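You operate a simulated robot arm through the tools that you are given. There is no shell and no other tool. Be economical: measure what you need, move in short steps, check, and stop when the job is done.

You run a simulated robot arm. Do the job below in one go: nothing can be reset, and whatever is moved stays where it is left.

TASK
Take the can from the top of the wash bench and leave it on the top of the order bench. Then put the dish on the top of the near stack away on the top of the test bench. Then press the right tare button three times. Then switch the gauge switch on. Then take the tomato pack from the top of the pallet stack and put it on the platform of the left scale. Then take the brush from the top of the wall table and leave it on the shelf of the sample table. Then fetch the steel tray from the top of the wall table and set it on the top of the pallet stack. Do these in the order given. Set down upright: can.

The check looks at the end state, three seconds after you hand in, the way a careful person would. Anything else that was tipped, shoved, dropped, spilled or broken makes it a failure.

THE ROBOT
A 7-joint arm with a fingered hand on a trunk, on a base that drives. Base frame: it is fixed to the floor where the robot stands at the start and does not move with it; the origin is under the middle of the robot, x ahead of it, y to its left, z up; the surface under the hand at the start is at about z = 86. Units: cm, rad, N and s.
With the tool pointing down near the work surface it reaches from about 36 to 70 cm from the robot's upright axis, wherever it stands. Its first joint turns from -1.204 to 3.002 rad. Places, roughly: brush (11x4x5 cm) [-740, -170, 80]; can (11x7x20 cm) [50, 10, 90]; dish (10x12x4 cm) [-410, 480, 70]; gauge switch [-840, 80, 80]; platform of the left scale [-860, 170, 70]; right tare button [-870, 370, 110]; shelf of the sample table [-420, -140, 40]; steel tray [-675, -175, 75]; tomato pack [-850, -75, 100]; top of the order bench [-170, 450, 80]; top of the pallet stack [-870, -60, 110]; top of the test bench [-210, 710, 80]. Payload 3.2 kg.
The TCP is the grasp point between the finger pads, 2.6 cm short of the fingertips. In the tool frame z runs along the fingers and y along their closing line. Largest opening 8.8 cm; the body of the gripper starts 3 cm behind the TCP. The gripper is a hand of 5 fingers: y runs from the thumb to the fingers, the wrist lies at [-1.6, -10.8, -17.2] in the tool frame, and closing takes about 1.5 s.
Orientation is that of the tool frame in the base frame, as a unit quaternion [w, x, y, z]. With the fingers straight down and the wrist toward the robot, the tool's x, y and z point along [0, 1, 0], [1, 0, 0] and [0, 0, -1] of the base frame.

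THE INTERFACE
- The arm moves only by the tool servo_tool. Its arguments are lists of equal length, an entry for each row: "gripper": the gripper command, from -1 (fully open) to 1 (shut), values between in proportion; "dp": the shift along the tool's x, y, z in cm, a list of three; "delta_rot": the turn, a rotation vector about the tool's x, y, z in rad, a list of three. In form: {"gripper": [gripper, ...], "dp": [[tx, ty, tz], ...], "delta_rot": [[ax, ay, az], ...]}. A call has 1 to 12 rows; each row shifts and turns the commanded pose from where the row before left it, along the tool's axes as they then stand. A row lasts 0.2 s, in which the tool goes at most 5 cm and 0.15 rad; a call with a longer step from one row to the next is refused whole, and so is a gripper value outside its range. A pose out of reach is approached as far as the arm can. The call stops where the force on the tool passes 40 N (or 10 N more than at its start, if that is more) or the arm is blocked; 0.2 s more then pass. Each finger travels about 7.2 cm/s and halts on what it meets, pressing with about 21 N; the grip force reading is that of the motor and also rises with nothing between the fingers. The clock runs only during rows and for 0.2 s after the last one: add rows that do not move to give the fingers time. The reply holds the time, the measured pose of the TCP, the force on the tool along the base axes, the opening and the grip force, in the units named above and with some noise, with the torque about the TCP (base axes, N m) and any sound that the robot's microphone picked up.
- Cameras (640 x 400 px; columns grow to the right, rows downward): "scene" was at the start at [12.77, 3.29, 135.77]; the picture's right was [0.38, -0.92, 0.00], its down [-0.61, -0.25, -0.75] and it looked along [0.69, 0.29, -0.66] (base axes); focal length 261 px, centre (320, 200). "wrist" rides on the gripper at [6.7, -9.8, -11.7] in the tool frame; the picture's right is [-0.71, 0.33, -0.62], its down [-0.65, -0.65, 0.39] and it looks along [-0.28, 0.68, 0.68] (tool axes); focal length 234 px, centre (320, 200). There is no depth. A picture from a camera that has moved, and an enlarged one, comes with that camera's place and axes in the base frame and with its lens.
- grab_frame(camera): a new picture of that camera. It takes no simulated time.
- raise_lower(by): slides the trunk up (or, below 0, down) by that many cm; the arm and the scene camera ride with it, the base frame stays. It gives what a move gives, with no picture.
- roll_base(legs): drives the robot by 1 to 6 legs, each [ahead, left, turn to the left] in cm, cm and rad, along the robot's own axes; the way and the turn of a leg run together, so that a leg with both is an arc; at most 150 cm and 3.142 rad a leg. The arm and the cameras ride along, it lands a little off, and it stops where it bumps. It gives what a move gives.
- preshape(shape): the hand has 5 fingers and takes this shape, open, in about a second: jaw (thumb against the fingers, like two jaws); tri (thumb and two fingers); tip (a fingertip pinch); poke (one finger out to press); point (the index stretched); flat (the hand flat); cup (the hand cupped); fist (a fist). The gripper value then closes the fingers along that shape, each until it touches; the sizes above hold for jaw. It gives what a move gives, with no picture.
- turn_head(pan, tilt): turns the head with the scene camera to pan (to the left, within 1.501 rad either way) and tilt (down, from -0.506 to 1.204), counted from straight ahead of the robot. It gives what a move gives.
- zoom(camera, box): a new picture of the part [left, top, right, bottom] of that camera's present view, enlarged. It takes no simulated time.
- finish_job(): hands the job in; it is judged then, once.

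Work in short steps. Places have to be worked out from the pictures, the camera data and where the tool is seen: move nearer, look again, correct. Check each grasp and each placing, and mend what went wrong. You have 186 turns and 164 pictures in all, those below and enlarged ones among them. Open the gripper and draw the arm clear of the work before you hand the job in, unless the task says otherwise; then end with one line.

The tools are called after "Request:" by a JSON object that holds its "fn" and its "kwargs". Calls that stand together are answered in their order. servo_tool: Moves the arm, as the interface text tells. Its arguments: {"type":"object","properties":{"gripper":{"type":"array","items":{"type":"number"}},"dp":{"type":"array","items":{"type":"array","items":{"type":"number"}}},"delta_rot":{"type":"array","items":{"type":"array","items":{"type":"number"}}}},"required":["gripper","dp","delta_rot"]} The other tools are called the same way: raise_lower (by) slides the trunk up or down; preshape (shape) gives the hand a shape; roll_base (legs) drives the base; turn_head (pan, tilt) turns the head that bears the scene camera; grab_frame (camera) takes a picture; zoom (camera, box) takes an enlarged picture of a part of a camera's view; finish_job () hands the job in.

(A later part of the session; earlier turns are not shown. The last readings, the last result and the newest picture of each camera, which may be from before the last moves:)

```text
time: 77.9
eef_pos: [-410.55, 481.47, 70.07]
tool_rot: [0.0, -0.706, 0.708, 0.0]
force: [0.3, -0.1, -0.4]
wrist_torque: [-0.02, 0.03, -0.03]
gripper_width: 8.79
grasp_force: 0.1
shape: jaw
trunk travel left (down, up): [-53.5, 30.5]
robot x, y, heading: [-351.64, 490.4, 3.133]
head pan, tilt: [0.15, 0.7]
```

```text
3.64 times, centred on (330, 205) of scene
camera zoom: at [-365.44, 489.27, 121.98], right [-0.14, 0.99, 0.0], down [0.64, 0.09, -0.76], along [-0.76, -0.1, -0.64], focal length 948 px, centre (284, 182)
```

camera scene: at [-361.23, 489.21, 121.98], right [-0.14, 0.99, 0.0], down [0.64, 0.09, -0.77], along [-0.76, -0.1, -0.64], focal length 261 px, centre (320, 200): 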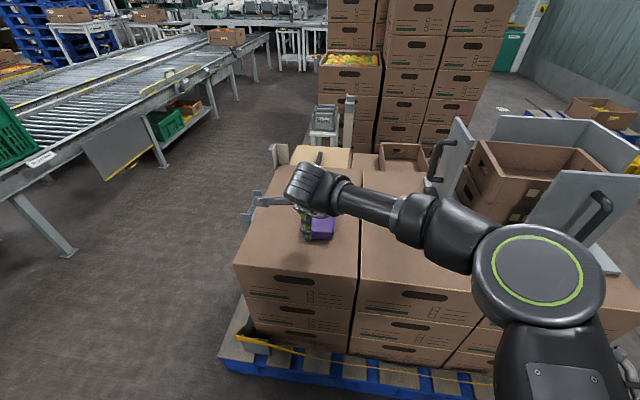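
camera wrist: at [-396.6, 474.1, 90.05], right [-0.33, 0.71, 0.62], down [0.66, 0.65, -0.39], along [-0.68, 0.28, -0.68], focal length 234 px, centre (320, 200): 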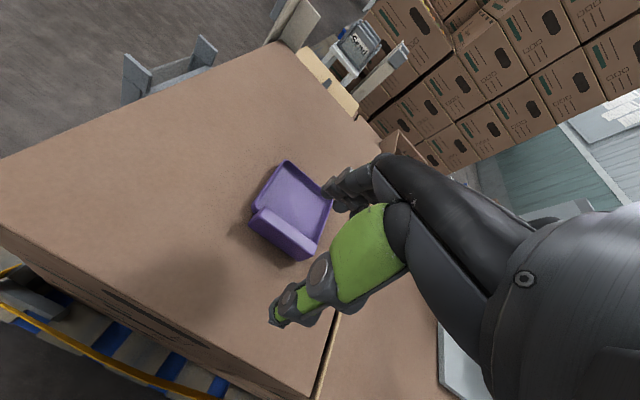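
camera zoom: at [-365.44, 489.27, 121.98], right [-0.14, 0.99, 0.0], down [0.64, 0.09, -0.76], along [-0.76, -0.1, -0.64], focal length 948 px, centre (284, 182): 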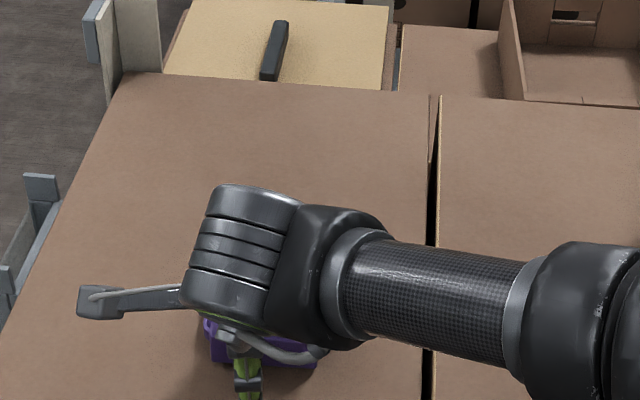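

No contact yet, so I go 0.6 cm lower, then close and hold.

Request:
{"fn": "servo_tool", "kwargs": {"gripper": [-1, 1, 1, 1, 1, 1, 1, 1, 1], "dp": [[0, 0, 0.6], [0, 0, 0], [0, 0, 0], [0, 0, 0], [0, 0, 0], [0, 0, 0], [0, 0, 0], [0, 0, 0], [0, 0, 0]], "delta_rot": [[0, 0, 0], [0, 0, 0], [0, 0, 0], [0, 0, 0], [0, 0, 0], [0, 0, 0], [0, 0, 0], [0, 0, 0], [0, 0, 0]]}}

Request:
{"fn": "servo_tool", "kwargs": {"gripper": [1, 1, 1, 1], "dp": [[0, 0, -1], [0, 0, -2], [0, 0, -3], [0, 0, 0]], "delta_rot": [[0, 0, 0], [0, 0, 0], [0, 0, 0], [0, 0, 0]]}}

Request:
{"fn": "grab_frame", "kwargs": {"camera": "wrist"}}

Request:
{"fn": "zoom", "kwargs": {"camera": "scene", "box": [260, 150, 400, 260]}}

```text
time: 79.9
eef_pos: [-410.44, 481.38, 69.48]
tool_rot: [0.001, -0.706, 0.708, 0.001]
force: [0.3, 0.0, 1.7]
wrist_torque: [-0.01, 0.07, 0.08]
gripper_width: 1.35
grasp_force: 21.4
shape: jaw
trunk travel left (down, up): [-53.5, 30.5]
robot x, y, heading: [-351.91, 490.11, 3.127]
head pan, tilt: [0.15, 0.7]
```

```text
time: 80.9
eef_pos: [-410.45, 481.37, 75.5]
tool_rot: [0.002, -0.706, 0.708, 0.001]
force: [-0.8, -0.5, 1.0]
wrist_torque: [-0.02, 0.03, 0.0]
gripper_width: 1.36
grasp_force: 21.3
shape: jaw
trunk travel left (down, up): [-53.5, 30.5]
robot x, y, heading: [-352.17, 490.18, 3.124]
head pan, tilt: [0.15, 0.7]
```

```text
127 pictures are left
camera wrist: at [-400.81, 474.6, 87.2], right [-0.33, 0.71, 0.62], down [0.66, 0.65, -0.39], along [-0.68, 0.28, -0.68], focal length 234 px, centre (320, 200)
```

wrist: 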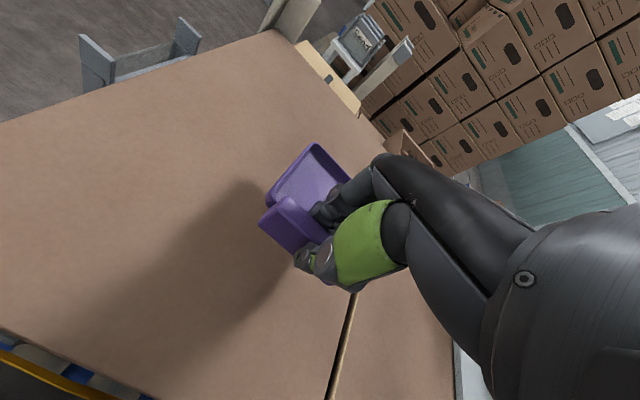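

```text
3.64 times, centred on (330, 205) of scene
camera zoom: at [-365.47, 489.27, 121.97], right [-0.14, 0.99, 0.0], down [0.64, 0.09, -0.76], along [-0.76, -0.1, -0.64], focal length 948 px, centre (284, 182)
```

zoom: 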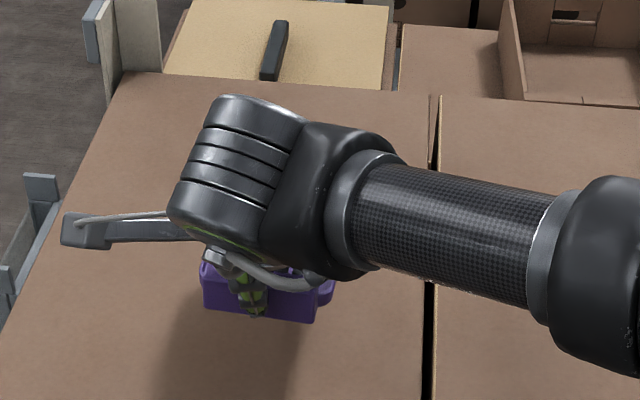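

The dish is held level. I lift, retract, back away, turn toward the back wall and look at the test bench.

Request:
{"fn": "servo_tool", "kwargs": {"gripper": [1, 1, 1, 1, 1, 1], "dp": [[0, 0, -4], [0, 0, -4], [0, 0, -4], [0, -4, -2], [0, -4, 0], [0, 0, 0]], "delta_rot": [[0, 0, 0], [0, 0, 0], [0, 0, 0], [0, 0, 0], [0, 0, 0], [0, 0, 0]]}}

Request:
{"fn": "raise_lower", "kwargs": {"by": 14}}

Request:
{"fn": "roll_base", "kwargs": {"legs": [[-52, 0, 0], [0, 0, -1.571]]}}

Request:
{"fn": "turn_head", "kwargs": {"pan": -0.4, "tilt": 0.45}}

Request:
{"fn": "grab_frame", "kwargs": {"camera": "scene"}}

```text
time: 82.3
eef_pos: [-402.6, 481.36, 89.41]
tool_rot: [0.0, -0.706, 0.708, 0.001]
force: [0.5, 1.1, 0.3]
wrist_torque: [0.02, 0.02, 0.02]
gripper_width: 1.34
grasp_force: 20.7
shape: jaw
trunk travel left (down, up): [-53.5, 30.5]
robot x, y, heading: [-352.08, 490.36, 3.13]
head pan, tilt: [0.15, 0.7]
```

```text
time: 84.0
eef_pos: [-402.72, 481.26, 103.5]
tool_rot: [0.0, -0.706, 0.708, 0.0]
force: [0.7, -0.1, -1.0]
wrist_torque: [-0.02, -0.01, -0.01]
gripper_width: 1.34
grasp_force: 20.7
shape: jaw
trunk travel left (down, up): [-67.5, 16.5]
robot x, y, heading: [-352.25, 490.15, 3.132]
head pan, tilt: [0.15, 0.7]
```

```text
time: 90.9
eef_pos: [-308.09, 540.29, 103.4]
tool_rot: [0.001, 0.013, 1.0, 0.0]
force: [0.2, 0.4, -1.4]
wrist_torque: [-0.01, 0.0, 0.0]
gripper_width: 1.33
grasp_force: 21.3
shape: jaw
trunk travel left (down, up): [-67.5, 16.5]
robot x, y, heading: [-300.45, 489.4, 1.532]
head pan, tilt: [0.15, 0.7]
```

```text
time: 91.8
eef_pos: [-308.12, 540.24, 103.42]
tool_rot: [0.0, 0.012, 1.0, -0.001]
force: [0.3, 0.2, -0.9]
wrist_torque: [-0.05, 0.02, -0.02]
gripper_width: 1.32
grasp_force: 21.1
shape: jaw
trunk travel left (down, up): [-67.5, 16.5]
robot x, y, heading: [-300.15, 489.62, 1.537]
head pan, tilt: [-0.4, 0.45]
```

```text
125 pictures are left
camera scene: at [-296.25, 502.87, 138.19], right [0.91, -0.42, 0.0], down [-0.18, -0.4, -0.9], along [0.38, 0.82, -0.44], focal length 261 px, centre (320, 200)
```

scene: 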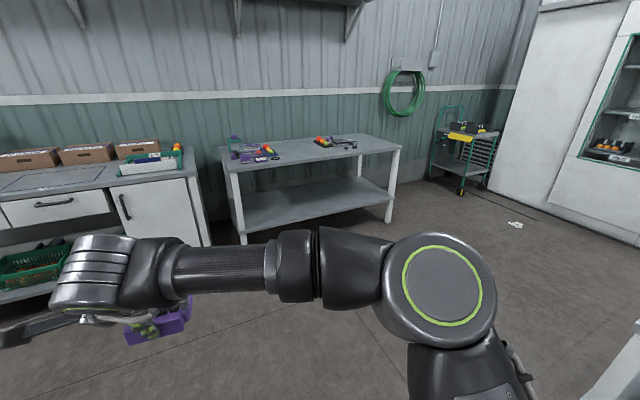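

The test bench is the table ahead (front edge y≈669, x −285…−143), with a free area around (-205, 688). I drive toward it.

Request:
{"fn": "roll_base", "kwargs": {"legs": [[95, -60, 0.034], [30, -40, 0]]}}

Request:
{"fn": "turn_head", "kwargs": {"pan": 0.0, "tilt": 0.6}}

Request:
{"fn": "grab_frame", "kwargs": {"camera": "scene"}}

Request:
{"fn": "grab_frame", "kwargs": {"camera": "wrist"}}

```text
time: 100.1
eef_pos: [-208.1, 663.9, 103.44]
tool_rot: [0.002, -0.004, 1.0, 0.0]
force: [-0.4, 1.0, 0.1]
wrist_torque: [0.0, 0.02, 0.01]
gripper_width: 1.32
grasp_force: 21.2
shape: jaw
trunk travel left (down, up): [-67.5, 16.5]
robot x, y, heading: [-198.53, 613.5, 1.564]
head pan, tilt: [-0.4, 0.45]
```

```text
time: 101.0
eef_pos: [-208.12, 663.87, 103.35]
tool_rot: [0.001, -0.004, 1.0, -0.001]
force: [0.3, 1.0, 0.0]
wrist_torque: [-0.03, 0.01, 0.01]
gripper_width: 1.35
grasp_force: 21.5
shape: jaw
trunk travel left (down, up): [-67.5, 16.5]
robot x, y, heading: [-198.52, 613.4, 1.568]
head pan, tilt: [0.0, 0.6]
```

```text
124 pictures are left
camera scene: at [-198.47, 627.28, 136.84], right [1.0, 0.0, 0.0], down [0.0, -0.56, -0.83], along [0.0, 0.83, -0.56], focal length 261 px, centre (320, 200)
```

scene: 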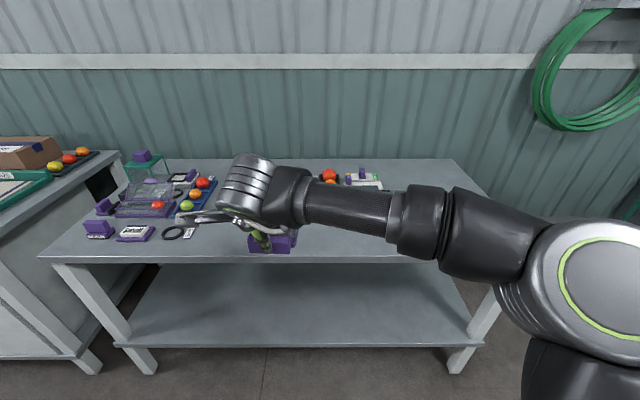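

```text
123 pictures are left
camera wrist: at [-214.65, 654.01, 115.11], right [0.7, 0.34, 0.62], down [0.65, -0.65, -0.39], along [0.27, 0.68, -0.68], focal length 234 px, centre (320, 200)
```

wrist: 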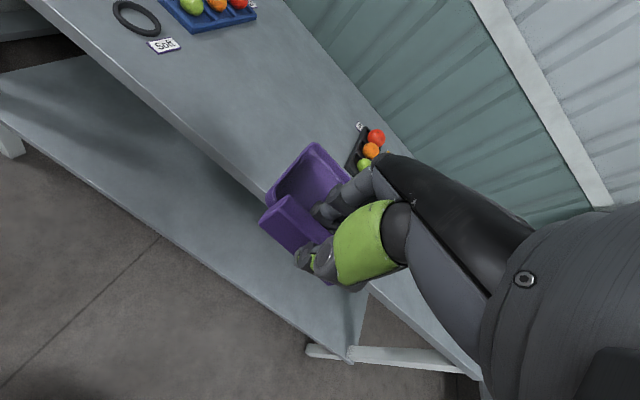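

The area in front of the hand is clear. I drive ahead 30 cm so the dish is above the bench top.

Request:
{"fn": "roll_base", "kwargs": {"legs": [[30, 0, 0]]}}

Request:
{"fn": "turn_head", "kwargs": {"pan": 0.1, "tilt": 0.75}}

Request:
{"fn": "servo_tool", "kwargs": {"gripper": [1, 1, 1, 1, 1, 1], "dp": [[0, 0, 3], [0, 0, 3], [0, 0, 3], [0, 0, 3], [0, 0, 3], [0, 0, 0]], "delta_rot": [[0, 0, 0], [0, 0, 0], [0, 0, 0], [0, 0, 0], [0, 0, 0], [0, 0, 0]]}}

Request:
{"fn": "grab_frame", "kwargs": {"camera": "scene"}}

Request:
{"fn": "grab_frame", "kwargs": {"camera": "wrist"}}

```text
time: 103.0
eef_pos: [-208.01, 693.6, 103.34]
tool_rot: [0.001, -0.004, 1.0, 0.0]
force: [-0.2, -0.5, -1.1]
wrist_torque: [-0.01, 0.0, -0.01]
gripper_width: 1.32
grasp_force: 21.0
shape: jaw
trunk travel left (down, up): [-67.5, 16.5]
robot x, y, heading: [-198.39, 642.9, 1.564]
head pan, tilt: [0.0, 0.6]
```

```text
time: 103.7
eef_pos: [-208.02, 693.45, 103.34]
tool_rot: [0.001, -0.004, 1.0, 0.0]
force: [0.0, -0.2, -1.6]
wrist_torque: [-0.02, 0.01, -0.02]
gripper_width: 1.36
grasp_force: 20.9
shape: jaw
trunk travel left (down, up): [-67.5, 16.5]
robot x, y, heading: [-198.27, 642.66, 1.56]
head pan, tilt: [0.099, 0.75]
```

```text
time: 105.1
eef_pos: [-207.91, 693.45, 88.43]
tool_rot: [0.001, -0.003, 1.0, 0.0]
force: [-0.3, 0.0, -1.4]
wrist_torque: [-0.01, -0.02, -0.02]
gripper_width: 1.31
grasp_force: 21.4
shape: jaw
trunk travel left (down, up): [-67.5, 16.5]
robot x, y, heading: [-198.75, 643.03, 1.567]
head pan, tilt: [0.099, 0.75]
```

```text
122 pictures are left
camera scene: at [-199.2, 656.3, 135.56], right [1.0, 0.1, 0.0], down [0.07, -0.68, -0.73], along [-0.07, 0.73, -0.68], focal length 261 px, centre (320, 200)
```

scene: 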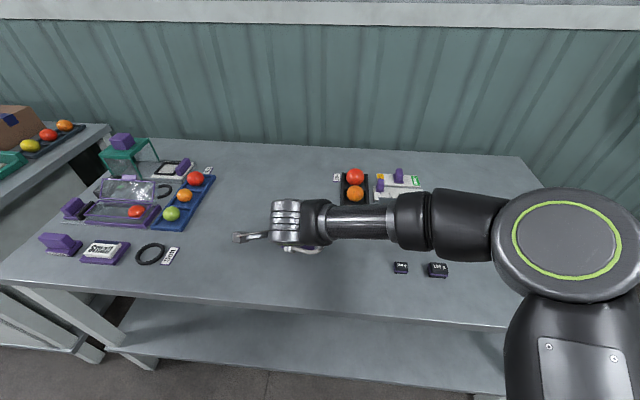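

```text
121 pictures are left
camera wrist: at [-214.59, 683.62, 100.12], right [0.7, 0.34, 0.62], down [0.65, -0.65, -0.39], along [0.28, 0.68, -0.68], focal length 234 px, centre (320, 200)
```

wrist: 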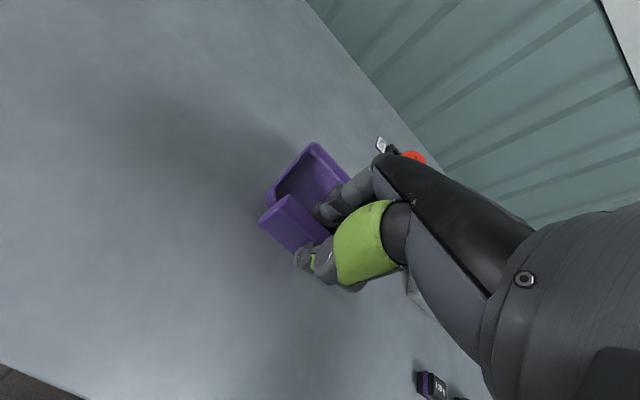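

Clear below. I lower in small steps until contact.

Request:
{"fn": "servo_tool", "kwargs": {"gripper": [1, 1, 1, 1, 1, 1, 1, 1], "dp": [[0, 0, 1.5], [0, 0, 1], [0, 0, 0.6], [0, 0, 0.5], [0, 0, 0.4], [0, 0, 0.4], [0, 0, 0.4], [0, 0, 0]], "delta_rot": [[0, 0, 0], [0, 0, 0], [0, 0, 0], [0, 0, 0], [0, 0, 0], [0, 0, 0], [0, 0, 0], [0, 0, 0]]}}

Request:
{"fn": "grab_frame", "kwargs": {"camera": "wrist"}}

```text
time: 106.9
eef_pos: [-207.95, 693.4, 83.94]
tool_rot: [0.0, -0.004, 1.0, 0.003]
force: [-1.1, 1.1, 14.6]
wrist_torque: [0.23, -0.13, 0.03]
gripper_width: 1.4
grasp_force: 21.1
shape: jaw
trunk travel left (down, up): [-67.5, 16.5]
robot x, y, heading: [-198.5, 643.23, 1.566]
head pan, tilt: [0.099, 0.75]
```

```text
120 pictures are left
camera wrist: at [-214.53, 683.56, 95.59], right [0.71, 0.33, 0.63], down [0.65, -0.65, -0.39], along [0.27, 0.69, -0.67], focal length 234 px, centre (320, 200)
```

wrist: 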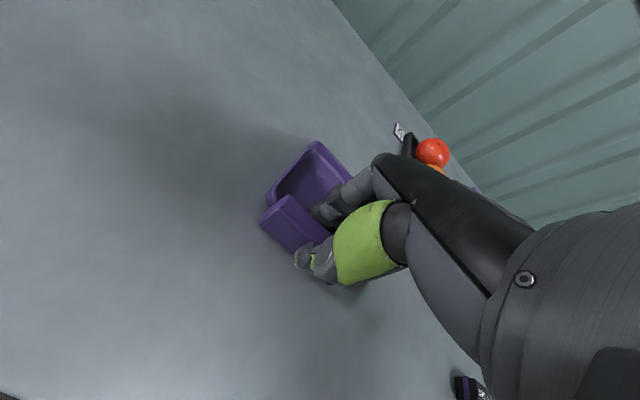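

The dish is on the bench. I relax slightly, open, and rise.

Request:
{"fn": "servo_tool", "kwargs": {"gripper": [1, -1, -1, -1, -1, -1, -1, -1, -1, -1, -1, -1], "dp": [[0, 0, -0.3], [0, 0, 0], [0, 0, 0], [0, 0, 0], [0, 0, 0], [0, 0, 0], [0, 0, 0], [0, 0, 0], [0, 0, -2], [0, 0, -3], [0, 0, -5], [0, 0, -5]], "delta_rot": [[0, 0, 0], [0, 0, 0], [0, 0, 0], [0, 0, 0], [0, 0, 0], [0, 0, 0], [0, 0, 0], [0, 0, 0], [0, 0, 0], [0, 0, 0], [0, 0, 0], [0, 0, 0]]}}

Request:
{"fn": "grab_frame", "kwargs": {"camera": "wrist"}}

Request:
{"fn": "turn_head", "kwargs": {"pan": 1.5, "tilt": 0.2}}

Request:
{"fn": "grab_frame", "kwargs": {"camera": "scene"}}

```text
time: 109.5
eef_pos: [-208.14, 693.53, 99.14]
tool_rot: [0.001, -0.004, 1.0, 0.0]
force: [0.2, -0.5, 0.0]
wrist_torque: [0.0, -0.01, -0.01]
gripper_width: 8.79
grasp_force: 0.1
shape: jaw
trunk travel left (down, up): [-67.5, 16.5]
robot x, y, heading: [-198.21, 642.91, 1.568]
head pan, tilt: [0.099, 0.75]
```

```text
119 pictures are left
camera wrist: at [-214.56, 683.6, 110.74], right [0.7, 0.34, 0.63], down [0.66, -0.65, -0.39], along [0.27, 0.68, -0.68], focal length 234 px, centre (320, 200)
```

wrist: 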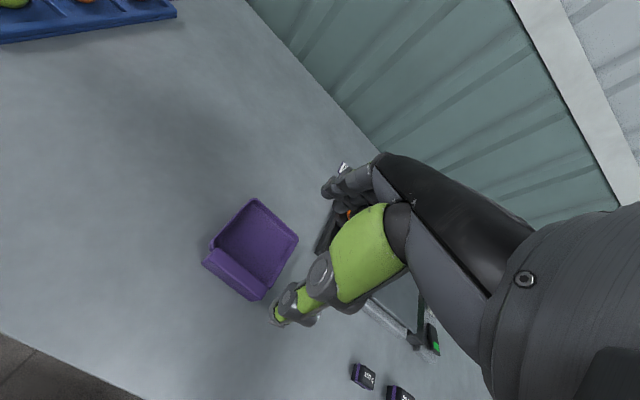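

```text
time: 111.1
eef_pos: [-208.09, 693.52, 98.87]
tool_rot: [0.001, -0.004, 1.0, 0.0]
force: [0.1, -0.1, -0.1]
wrist_torque: [-0.01, 0.0, -0.02]
gripper_width: 8.76
grasp_force: 0.1
shape: jaw
trunk travel left (down, up): [-67.5, 16.5]
robot x, y, heading: [-198.58, 643.12, 1.571]
head pan, tilt: [1.499, 0.201]
```

```text
118 pictures are left
camera scene: at [-207.71, 648.78, 140.51], right [0.07, 1.0, 0.0], down [0.2, -0.01, -0.98], along [-0.98, 0.07, -0.2], focal length 261 px, centre (320, 200)
```

scene: 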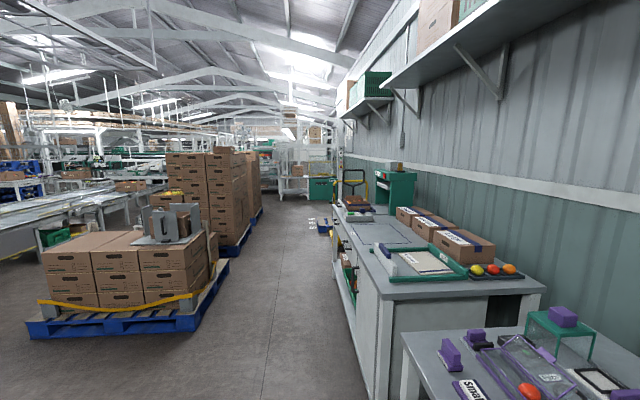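

The dish is placed. Next is the right tare button, far off at (-870, 370). I back off, turn left and drive down the aisle between the stacks and the cabinet.

Request:
{"fn": "roll_base", "kwargs": {"legs": [[-40, 0, 0], [0, 0, 1.571], [150, -15, 0], [140, 0, 0]]}}

Request:
{"fn": "turn_head", "kwargs": {"pan": 0.0, "tilt": 0.25}}

Request:
{"fn": "grab_frame", "kwargs": {"camera": "scene"}}

```text
refused: leg 3 is longer than a leg can be; nothing moved
```

```text
time: 112.7
eef_pos: [-207.94, 693.37, 98.89]
tool_rot: [0.001, -0.003, 1.0, 0.0]
force: [1.0, -0.1, 0.4]
wrist_torque: [0.01, 0.0, 0.0]
gripper_width: 8.77
grasp_force: 0.0
shape: jaw
trunk travel left (down, up): [-67.5, 16.5]
robot x, y, heading: [-198.48, 642.92, 1.569]
head pan, tilt: [0.0, 0.25]
```

```text
117 pictures are left
camera scene: at [-198.4, 657.41, 140.06], right [1.0, 0.0, 0.0], down [0.0, -0.25, -0.97], along [0.0, 0.97, -0.25], focal length 261 px, centre (320, 200)
```

scene: 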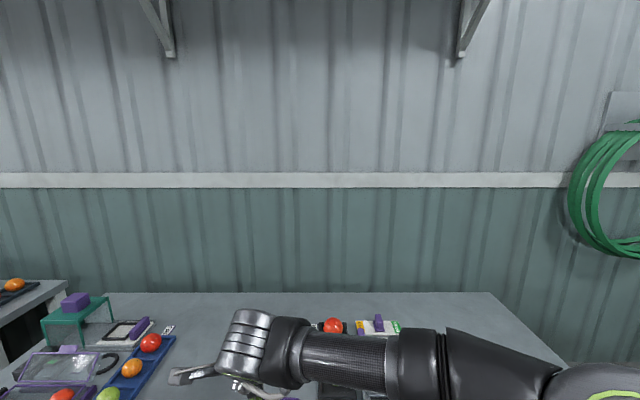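

The leg was slightly too long; I shorten it.

Request:
{"fn": "roll_base", "kwargs": {"legs": [[-40, 0, 0], [0, 0, 1.571], [140, -15, 0], [140, 0, 0]]}}

Request:
{"fn": "grab_frame", "kwargs": {"camera": "scene"}}

```text
time: 132.2
eef_pos: [-527.79, 604.23, 98.92]
tool_rot: [-0.001, 0.715, -0.699, -0.001]
force: [0.2, 0.2, 0.2]
wrist_torque: [0.04, -0.02, 0.01]
gripper_width: 8.79
grasp_force: 0.1
shape: jaw
trunk travel left (down, up): [-67.5, 16.5]
robot x, y, heading: [-477.88, 614.56, -3.126]
head pan, tilt: [0.0, 0.25]
```

```text
116 pictures are left
camera scene: at [-491.88, 614.35, 140.06], right [-0.01, 1.0, 0.0], down [0.25, 0.0, -0.97], along [-0.97, -0.01, -0.25], focal length 261 px, centre (320, 200)
```

scene: 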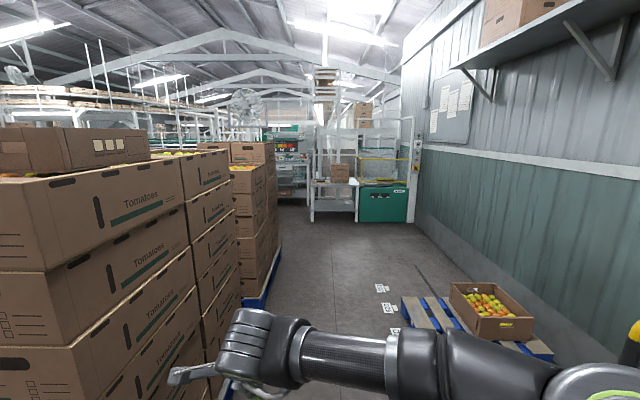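

The aisle is about 100 cm wide at y≈616. I continue down and look left past the stacks.

Request:
{"fn": "roll_base", "kwargs": {"legs": [[140, 0, -0.015], [130, 0, 0]]}}

Request:
{"fn": "turn_head", "kwargs": {"pan": 0.8, "tilt": 0.3}}

Request:
{"fn": "grab_frame", "kwargs": {"camera": "scene"}}

```text
time: 145.3
eef_pos: [-797.68, 603.99, 98.96]
tool_rot: [-0.001, 0.708, -0.706, 0.0]
force: [0.0, 0.5, -0.3]
wrist_torque: [0.05, -0.01, 0.01]
gripper_width: 8.75
grasp_force: 0.0
shape: jaw
trunk travel left (down, up): [-67.5, 16.5]
robot x, y, heading: [-747.47, 613.1, 3.128]
head pan, tilt: [0.0, 0.25]
```

```text
time: 146.4
eef_pos: [-797.72, 603.9, 98.96]
tool_rot: [0.002, -0.707, 0.707, 0.001]
force: [0.3, 0.5, 0.3]
wrist_torque: [0.0, 0.03, 0.02]
gripper_width: 8.8
grasp_force: 0.0
shape: jaw
trunk travel left (down, up): [-67.5, 16.5]
robot x, y, heading: [-747.55, 613.21, 3.134]
head pan, tilt: [0.799, 0.3]
```

```text
115 pictures are left
camera scene: at [-758.76, 606.74, 139.59], right [-0.71, 0.7, 0.0], down [0.21, 0.21, -0.96], along [-0.67, -0.68, -0.3], focal length 261 px, centre (320, 200)
```

scene: 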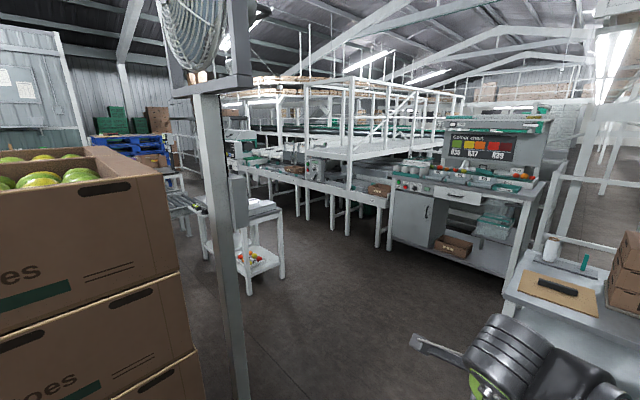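

The buttons project right behind the fan post in this view. I zoom in there and around the colour-chart bench.

Request:
{"fn": "zoom", "kwargs": {"camera": "scene", "box": [180, 90, 420, 240]}}

Request:
{"fn": "turn_head", "kwargs": {"pan": 1.4, "tilt": 0.4}}

Request:
{"fn": "grab_frame", "kwargs": {"camera": "scene"}}

```text
2.67 times, centred on (300, 165) of scene
camera zoom: at [-758.76, 606.74, 139.59], right [-0.71, 0.7, 0.0], down [0.21, 0.21, -0.96], along [-0.67, -0.68, -0.3], focal length 695 px, centre (373, 293)
```

zoom: 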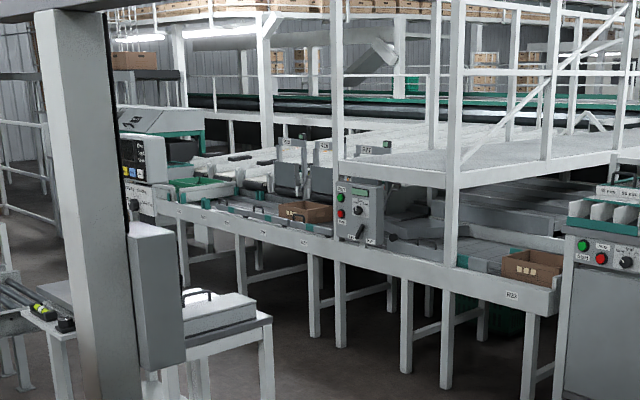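

```text
time: 147.4
eef_pos: [-797.74, 604.02, 98.96]
tool_rot: [-0.001, 0.707, -0.707, -0.001]
force: [-0.7, -0.5, 0.1]
wrist_torque: [0.01, -0.01, 0.0]
gripper_width: 8.77
grasp_force: 0.0
shape: jaw
trunk travel left (down, up): [-67.5, 16.5]
robot x, y, heading: [-747.21, 613.19, 3.129]
head pan, tilt: [1.4, 0.4]
```

```text
113 pictures are left
camera scene: at [-753.86, 604.25, 138.66], right [-0.98, 0.18, 0.0], down [0.07, 0.38, -0.92], along [-0.17, -0.91, -0.39], focal length 261 px, centre (320, 200)
```

scene: 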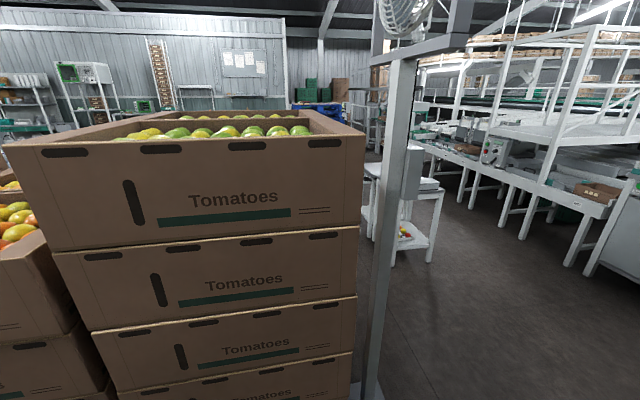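

The console with displays at about (-879, 370, 103) is the right scale. I thread between the fan post (-792, 528) and the table corner (-872, 597), then look again.

Request:
{"fn": "roll_base", "kwargs": {"legs": [[36, 0, 0], [0, 0, 0.85], [65, -8, 0]]}}

Request:
{"fn": "turn_head", "kwargs": {"pan": 0.2, "tilt": 0.4}}

Request:
{"fn": "grab_frame", "kwargs": {"camera": "scene"}}

```text
time: 155.1
eef_pos: [-858.78, 526.45, 98.99]
tool_rot: [0.0, 0.936, -0.351, -0.001]
force: [-0.6, -0.2, -0.7]
wrist_torque: [0.06, 0.03, -0.02]
gripper_width: 8.79
grasp_force: 0.1
shape: jaw
trunk travel left (down, up): [-67.5, 16.5]
robot x, y, heading: [-832.31, 570.25, -2.299]
head pan, tilt: [1.4, 0.4]
```

```text
time: 156.5
eef_pos: [-858.71, 526.54, 99.01]
tool_rot: [-0.001, 0.936, -0.352, -0.001]
force: [1.0, 0.9, 0.1]
wrist_torque: [0.01, 0.0, 0.03]
gripper_width: 8.77
grasp_force: 0.0
shape: jaw
trunk travel left (down, up): [-67.5, 16.5]
robot x, y, heading: [-832.2, 570.67, -2.298]
head pan, tilt: [0.201, 0.4]
```

```text
112 pictures are left
camera scene: at [-840.34, 558.97, 138.66], right [-0.86, 0.5, 0.0], down [0.2, 0.34, -0.92], along [-0.46, -0.8, -0.39], focal length 261 px, centre (320, 200)
```

scene: 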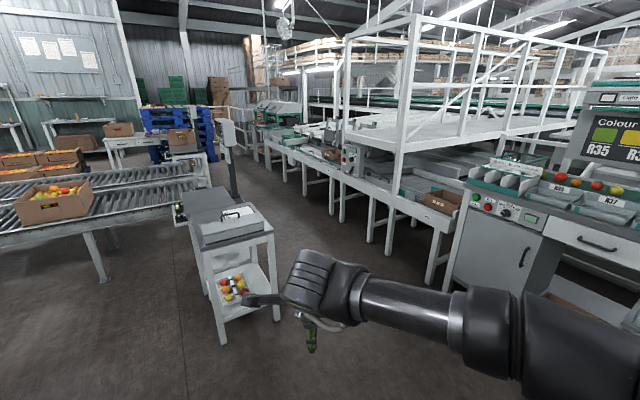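

The target projects to the white post console near (220, 135). I zoom in.

Request:
{"fn": "zoom", "kwargs": {"camera": "scene", "box": [130, 80, 370, 230]}}

Request:
{"fn": "zoom", "kwargs": {"camera": "scene", "box": [165, 105, 285, 180]}}

```text
2.67 times, centred on (250, 155) of scene
camera zoom: at [-840.34, 558.97, 138.66], right [-0.86, 0.5, 0.0], down [0.2, 0.34, -0.92], along [-0.46, -0.8, -0.39], focal length 695 px, centre (507, 320)
```

zoom: 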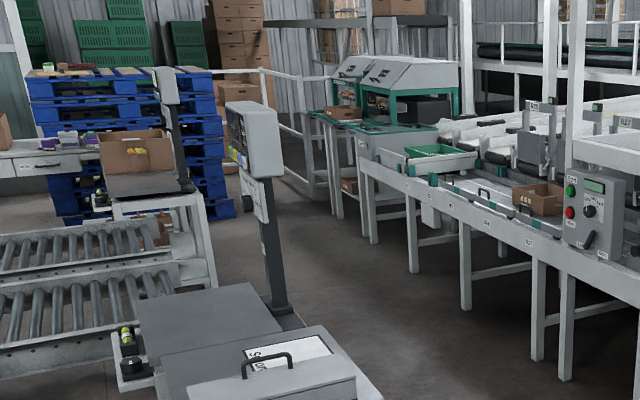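

```text
5.33 times, centred on (225, 142) of scene
camera zoom: at [-840.34, 558.97, 138.66], right [-0.86, 0.5, 0.0], down [0.2, 0.34, -0.92], along [-0.46, -0.8, -0.39], focal length 1390 px, centre (827, 507)
```

zoom: 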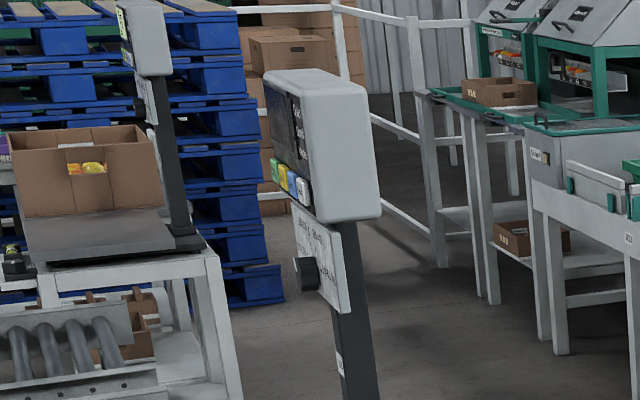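

Two scales stand at the west ends of roller conveyors, with consoles facing east (+x). I need to stand east of the near (right) scale, so I look left to see how much floor there is.

Request:
{"fn": "turn_head", "kwargs": {"pan": 1.0, "tilt": 0.6}}

Request:
{"fn": "grab_frame", "kwargs": {"camera": "scene"}}

```text
time: 157.7
eef_pos: [-858.67, 526.54, 99.0]
tool_rot: [0.0, 0.936, -0.352, 0.0]
force: [0.2, 0.1, -0.1]
wrist_torque: [-0.01, 0.04, -0.03]
gripper_width: 8.78
grasp_force: 0.0
shape: jaw
trunk travel left (down, up): [-67.5, 16.5]
robot x, y, heading: [-832.0, 570.78, -2.301]
head pan, tilt: [1.0, 0.6]
```

```text
109 pictures are left
camera scene: at [-833.32, 558.46, 136.84], right [-0.96, -0.27, 0.0], down [-0.15, 0.54, -0.83], along [0.22, -0.8, -0.56], focal length 261 px, centre (320, 200)
```

scene: 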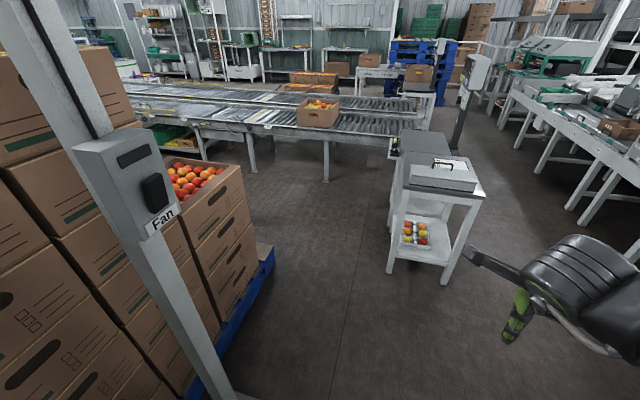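

There is open floor between the pallet (x>-771) and the scale table (x<-842), and the conveyor is low (y<345). I retract the arm, face west, and slide south along x≈-808.

Request:
{"fn": "servo_tool", "kwargs": {"gripper": [-1, -1, -1, -1], "dp": [[0, -4, -2], [0, -4, -2], [0, -4, -2], [0, 0, 0]], "delta_rot": [[0, 0, 0], [0, 0, 0], [0, 0, 0], [0, 0, 0]]}}

Request:
{"fn": "roll_base", "kwargs": {"legs": [[0, 0, -0.843], [-9, 50, 0], [-15, 72, 0]]}}

Request:
{"fn": "turn_head", "kwargs": {"pan": 0.5, "tilt": 0.5}}

Request:
{"fn": "grab_frame", "kwargs": {"camera": "scene"}}

```text
time: 158.7
eef_pos: [-850.78, 535.54, 105.21]
tool_rot: [-0.002, 0.936, -0.352, -0.001]
force: [-0.9, -0.2, -0.1]
wrist_torque: [-0.02, -0.02, 0.02]
gripper_width: 8.82
grasp_force: 0.1
shape: jaw
trunk travel left (down, up): [-67.5, 16.5]
robot x, y, heading: [-831.97, 570.73, -2.302]
head pan, tilt: [1.0, 0.6]
```

```text
time: 167.4
eef_pos: [-848.06, 439.24, 105.16]
tool_rot: [-0.001, 0.708, -0.707, -0.001]
force: [0.1, -0.3, 0.6]
wrist_torque: [-0.01, 0.03, -0.01]
gripper_width: 8.77
grasp_force: 0.0
shape: jaw
trunk travel left (down, up): [-67.5, 16.5]
robot x, y, heading: [-809.55, 448.32, 3.135]
head pan, tilt: [1.0, 0.6]
```

```text
time: 168.4
eef_pos: [-848.17, 439.22, 105.33]
tool_rot: [-0.001, 0.708, -0.706, -0.002]
force: [1.0, 0.3, -0.5]
wrist_torque: [0.0, 0.04, 0.03]
gripper_width: 8.78
grasp_force: 0.1
shape: jaw
trunk travel left (down, up): [-67.5, 16.5]
robot x, y, heading: [-809.32, 448.67, 3.133]
head pan, tilt: [0.499, 0.499]
```

```text
108 pictures are left
camera scene: at [-822.52, 444.29, 137.75], right [-0.47, 0.88, 0.0], down [0.42, 0.23, -0.88], along [-0.77, -0.41, -0.48], focal length 261 px, centre (320, 200)
```

scene: 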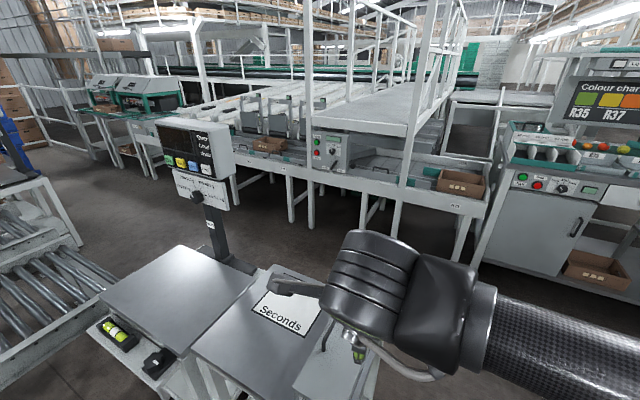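

Now the right scale is clear. I zoom in on its console.

Request:
{"fn": "zoom", "kwargs": {"camera": "scene", "box": [140, 105, 260, 235]}}

Request:
{"fn": "zoom", "kwargs": {"camera": "scene", "box": [150, 140, 230, 190]}}

```text
3.08 times, centred on (200, 170) of scene
camera zoom: at [-822.52, 444.29, 137.75], right [-0.47, 0.88, 0.0], down [0.42, 0.23, -0.88], along [-0.77, -0.41, -0.48], focal length 802 px, centre (689, 292)
```

zoom: 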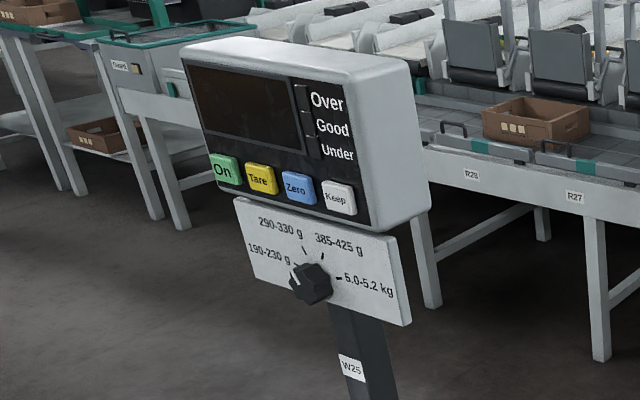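

```text
8.00 times, centred on (190, 165) of scene
camera zoom: at [-822.52, 444.29, 137.75], right [-0.47, 0.88, 0.0], down [0.42, 0.23, -0.88], along [-0.77, -0.41, -0.48], focal length 2085 px, centre (1360, 480)
```

zoom: 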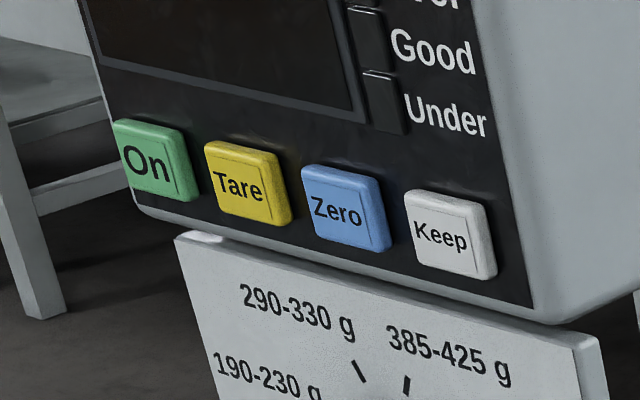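

The tare button is the yellow one, around (-867, 374, 110). I slide further south, then take a second view to triangulate.

Request:
{"fn": "roll_base", "kwargs": {"legs": [[-5, 62, 0]]}}

Request:
{"fn": "turn_head", "kwargs": {"pan": 0.0, "tilt": 0.45}}

Request:
{"fn": "grab_frame", "kwargs": {"camera": "scene"}}

Request:
{"fn": "grab_frame", "kwargs": {"camera": "wrist"}}

```text
time: 171.8
eef_pos: [-843.73, 377.54, 105.1]
tool_rot: [0.001, -0.707, 0.707, 0.0]
force: [-0.2, 0.0, 0.7]
wrist_torque: [0.01, 0.02, -0.03]
gripper_width: 8.78
grasp_force: 0.1
shape: jaw
trunk travel left (down, up): [-67.5, 16.5]
robot x, y, heading: [-804.79, 386.79, 3.137]
head pan, tilt: [0.499, 0.499]
```

```text
time: 172.8
eef_pos: [-843.69, 377.57, 105.32]
tool_rot: [0.001, -0.707, 0.707, 0.0]
force: [-0.3, 0.0, 0.3]
wrist_torque: [-0.01, 0.02, 0.02]
gripper_width: 8.79
grasp_force: 0.0
shape: jaw
trunk travel left (down, up): [-67.5, 16.5]
robot x, y, heading: [-805.0, 386.74, 3.133]
head pan, tilt: [0.0, 0.45]
```

```text
105 pictures are left
camera scene: at [-819.25, 386.98, 138.19], right [0.01, 1.0, 0.0], down [0.44, 0.0, -0.9], along [-0.9, 0.01, -0.44], focal length 261 px, centre (320, 200)
```

scene: 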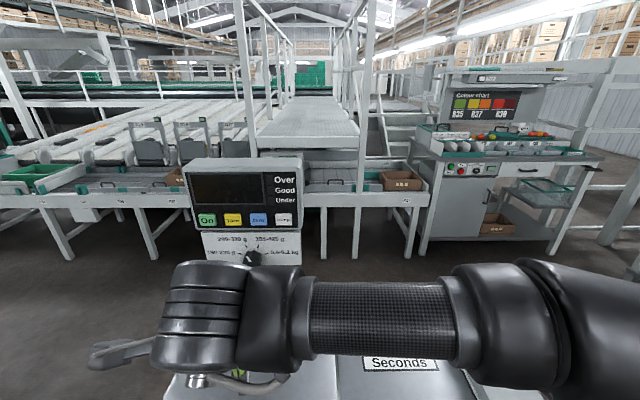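

```text
104 pictures are left
camera wrist: at [-833.88, 370.85, 116.93], right [-0.33, 0.71, 0.62], down [0.65, 0.65, -0.39], along [-0.68, 0.28, -0.68], focal length 234 px, centre (320, 200)
```

wrist: 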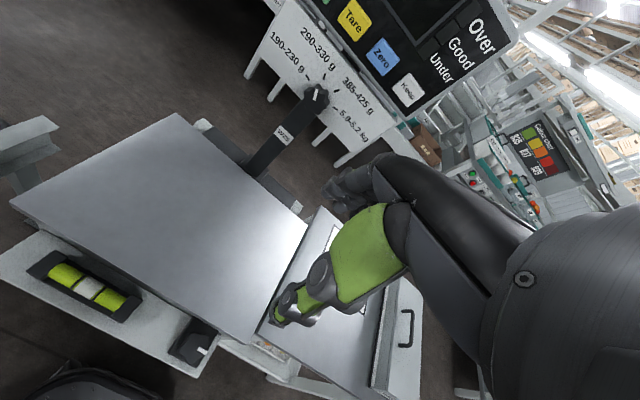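

Triangulated, the tare button is at (-871, 367.7, 108). I shape the hand to poke and see where the finger is.

Request:
{"fn": "preshape", "kwargs": {"shape": "poke"}}

Request:
{"fn": "grab_frame", "kwargs": {"camera": "wrist"}}

Request:
{"fn": "turn_head", "kwargs": {"pan": 0.25, "tilt": 0.9}}

Request:
{"fn": "grab_frame", "kwargs": {"camera": "scene"}}

```text
time: 173.7
eef_pos: [-843.66, 377.51, 105.31]
tool_rot: [-0.001, 0.707, -0.707, -0.001]
force: [-0.7, 0.4, -0.3]
wrist_torque: [0.02, 0.01, 0.0]
gripper_width: 0.0
grasp_force: 0.1
shape: poke
trunk travel left (down, up): [-67.5, 16.5]
robot x, y, heading: [-805.08, 387.34, 3.131]
head pan, tilt: [0.0, 0.45]
```

```text
103 pictures are left
camera wrist: at [-833.88, 370.85, 116.93], right [-0.33, 0.71, 0.62], down [0.65, 0.65, -0.39], along [-0.68, 0.28, -0.68], focal length 234 px, centre (320, 200)
```

wrist: 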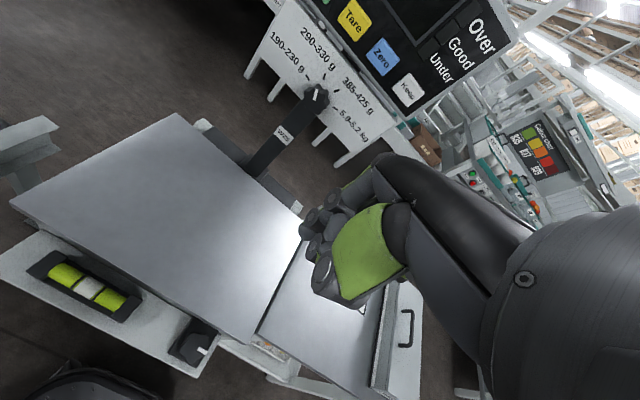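

```text
time: 174.6
eef_pos: [-843.67, 377.6, 105.26]
tool_rot: [-0.001, 0.707, -0.707, -0.001]
force: [-0.2, 0.0, -0.4]
wrist_torque: [-0.02, -0.01, 0.01]
gripper_width: 0.0
grasp_force: 0.0
shape: poke
trunk travel left (down, up): [-67.5, 16.5]
robot x, y, heading: [-805.02, 386.4, 3.129]
head pan, tilt: [0.25, 0.901]
```

```text
102 pictures are left
camera scene: at [-817.4, 385.12, 134.37], right [-0.24, 0.97, 0.0], down [0.76, 0.19, -0.62], along [-0.6, -0.15, -0.78], focal length 261 px, centre (320, 200)
```

scene: 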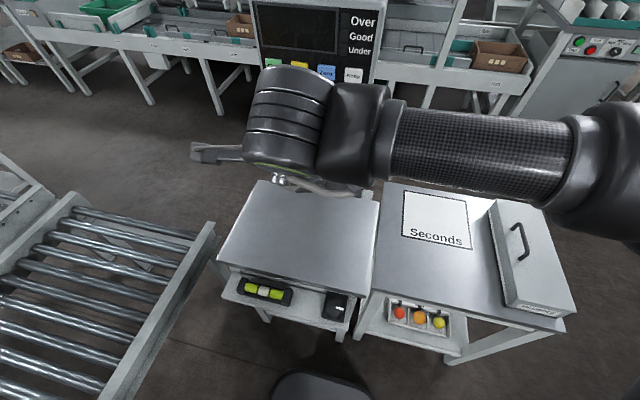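

I cannot see the extended finger; I zoom in on the hand.

Request:
{"fn": "zoom", "kwargs": {"camera": "wrist", "box": [270, 150, 430, 310]}}

Request:
{"fn": "zoom", "kwargs": {"camera": "scene", "box": [180, 60, 400, 200]}}

```text
2.50 times, centred on (350, 230) of wrist
camera zoom: at [-833.88, 370.85, 116.93], right [-0.33, 0.71, 0.62], down [0.65, 0.65, -0.39], along [-0.68, 0.28, -0.68], focal length 585 px, centre (245, 125)
```

zoom: 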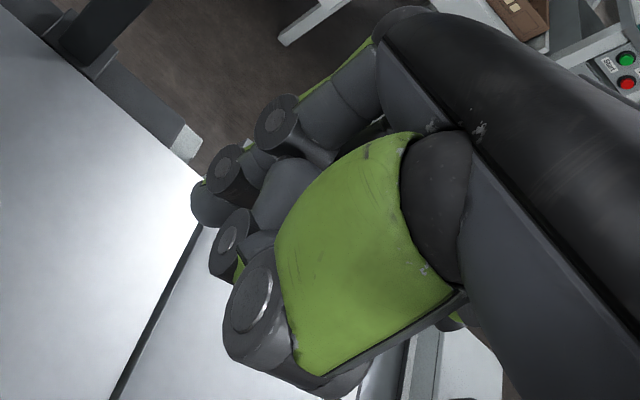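

```text
2.86 times, centred on (290, 130) of scene
camera zoom: at [-817.4, 385.12, 134.37], right [-0.24, 0.97, 0.0], down [0.76, 0.19, -0.62], along [-0.6, -0.15, -0.78], focal length 745 px, centre (406, 400)
```

zoom: 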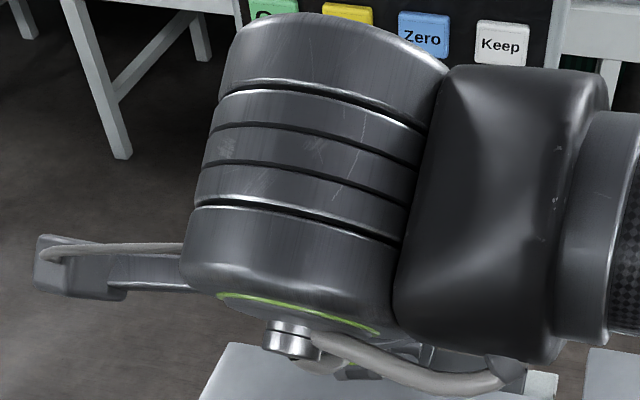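

The finger points down, hidden by the hand. I back the base off, reach forward, then turn the hand so the finger points west.

Request:
{"fn": "roll_base", "kwargs": {"legs": [[-22, 0, 0]]}}

Request:
{"fn": "servo_tool", "kwargs": {"gripper": [-1, -1, -1, -1, -1, -1, -1, -1, -1, -1, -1], "dp": [[0, 5, 0], [0, 5, 0], [0, 4, 0], [0, 0, 0], [0, 0, 0], [0, 0, 0], [0, 0, 0], [0, 0, 0], [0, 0, 0], [0, 0, 0], [0, 0, 0]], "delta_rot": [[0, 0, 0], [0, 0, 0], [0, 0, 0], [-0.15, 0, 0], [-0.15, 0, 0], [-0.15, 0, 0], [-0.15, 0, 0], [-0.15, 0, 0], [-0.15, 0, 0], [0, 0, 0], [0, 0, 0]]}}

Request:
{"fn": "turn_head", "kwargs": {"pan": 0.2, "tilt": 0.5}}

Request:
{"fn": "grab_frame", "kwargs": {"camera": "scene"}}

Request:
{"fn": "grab_frame", "kwargs": {"camera": "wrist"}}

```text
time: 176.3
eef_pos: [-821.36, 377.43, 105.21]
tool_rot: [-0.001, 0.708, -0.706, -0.001]
force: [-0.2, 0.0, 0.8]
wrist_torque: [0.01, -0.01, -0.01]
gripper_width: 0.0
grasp_force: 0.0
shape: poke
trunk travel left (down, up): [-67.5, 16.5]
robot x, y, heading: [-782.77, 386.78, 3.131]
head pan, tilt: [0.25, 0.901]
```

```text
time: 178.7
eef_pos: [-835.55, 377.39, 105.27]
tool_rot: [0.308, 0.637, -0.636, -0.308]
force: [-0.4, 0.2, 0.1]
wrist_torque: [0.0, 0.0, -0.01]
gripper_width: 0.0
grasp_force: 0.0
shape: poke
trunk travel left (down, up): [-67.5, 16.5]
robot x, y, heading: [-782.82, 386.64, 3.131]
head pan, tilt: [0.25, 0.901]
```

```text
time: 179.5
eef_pos: [-835.38, 377.33, 105.09]
tool_rot: [0.308, 0.637, -0.636, -0.307]
force: [-0.3, 0.6, -0.2]
wrist_torque: [-0.02, -0.01, 0.02]
gripper_width: 0.0
grasp_force: 0.0
shape: poke
trunk travel left (down, up): [-67.5, 16.5]
robot x, y, heading: [-782.56, 386.34, 3.129]
head pan, tilt: [0.201, 0.499]
```

```text
99 pictures are left
camera scene: at [-796.78, 384.95, 137.74], right [-0.19, 0.98, 0.0], down [0.47, 0.09, -0.88], along [-0.86, -0.17, -0.48], focal length 261 px, centre (320, 200)
```

scene: 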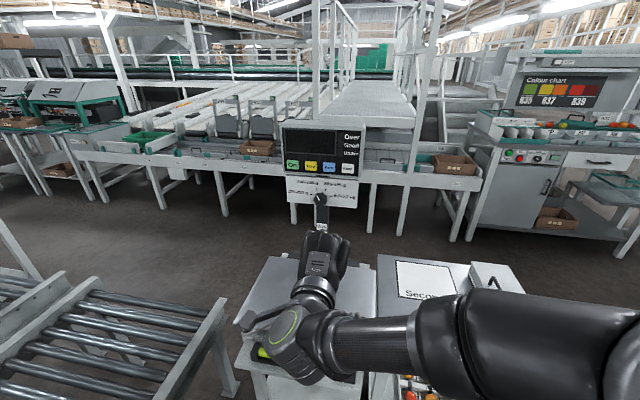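

```text
98 pictures are left
camera wrist: at [-820.18, 370.6, 104.85], right [0.28, 0.71, 0.65], down [0.1, 0.65, -0.75], along [-0.95, 0.28, 0.11], focal length 234 px, centre (320, 200)
```

wrist: 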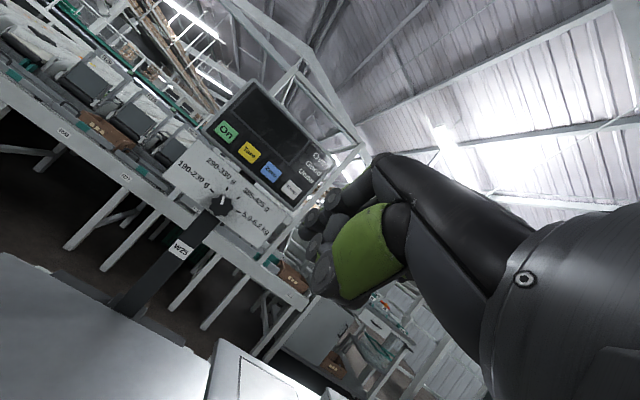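

I zoom in on the hand in the scene view to find the poking finger.

Request:
{"fn": "zoom", "kwargs": {"camera": "scene", "box": [260, 170, 380, 290]}}

```text
3.33 times, centred on (320, 230) of scene
camera zoom: at [-796.78, 384.95, 137.74], right [-0.19, 0.98, 0.0], down [0.47, 0.09, -0.88], along [-0.86, -0.17, -0.48], focal length 869 px, centre (320, 100)
```

zoom: 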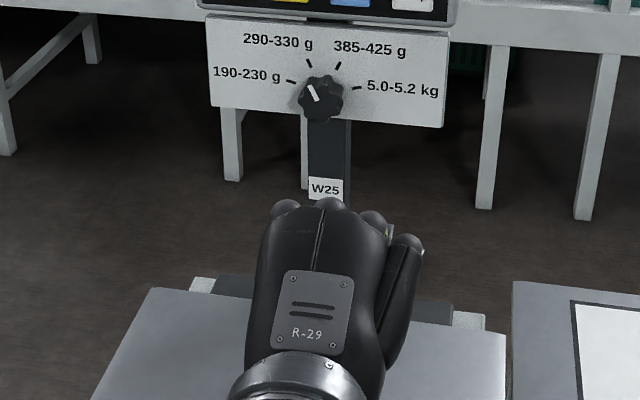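

The finger is still hidden below the knuckles. I finish the turn to horizontal.

Request:
{"fn": "servo_tool", "kwargs": {"gripper": [-1, -1, -1, -1, -1, -1], "dp": [[0, 0, 0], [0, 0, 0], [0, 0, 0], [0, 0, 0], [0, 0, 0], [0, 0, 0]], "delta_rot": [[-0.135, 0, 0], [-0.135, 0, 0], [-0.135, 0, 0], [-0.135, 0, 0], [-0.131, 0, 0], [0, 0, 0]]}}

Request:
{"fn": "zoom", "kwargs": {"camera": "scene", "box": [240, 110, 400, 250]}}

Request:
{"fn": "grab_frame", "kwargs": {"camera": "wrist"}}

```text
time: 180.9
eef_pos: [-835.44, 377.16, 105.36]
tool_rot: [0.501, 0.501, -0.499, -0.5]
force: [0.6, 0.0, -0.1]
wrist_torque: [-0.02, -0.03, 0.0]
gripper_width: 0.02
grasp_force: 0.1
shape: poke
trunk travel left (down, up): [-67.5, 16.5]
robot x, y, heading: [-783.35, 386.48, 3.134]
head pan, tilt: [0.201, 0.499]
```

```text
2.86 times, centred on (320, 180) of scene
camera zoom: at [-796.75, 384.98, 137.75], right [-0.19, 0.98, 0.0], down [0.47, 0.09, -0.88], along [-0.86, -0.17, -0.48], focal length 745 px, centre (320, 257)
```

zoom: 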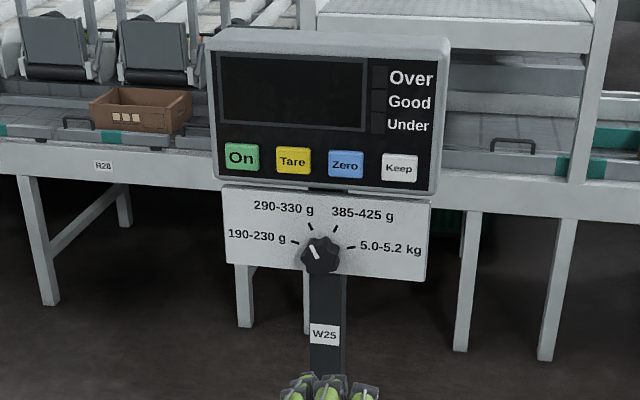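

```text
95 pictures are left
camera wrist: at [-823.66, 370.63, 95.47], right [0.62, 0.71, 0.33], down [-0.39, 0.65, -0.65], along [-0.68, 0.28, 0.68], focal length 234 px, centre (320, 200)
```

wrist: 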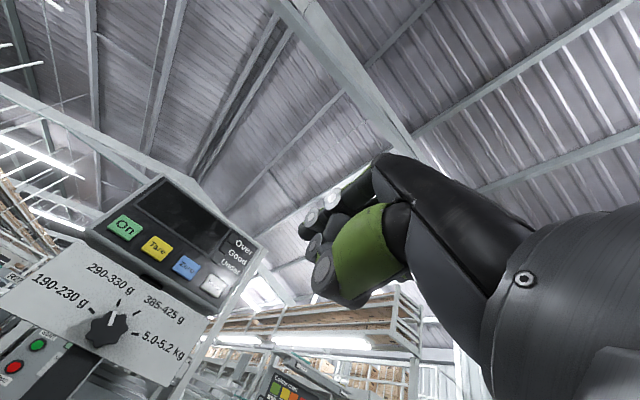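

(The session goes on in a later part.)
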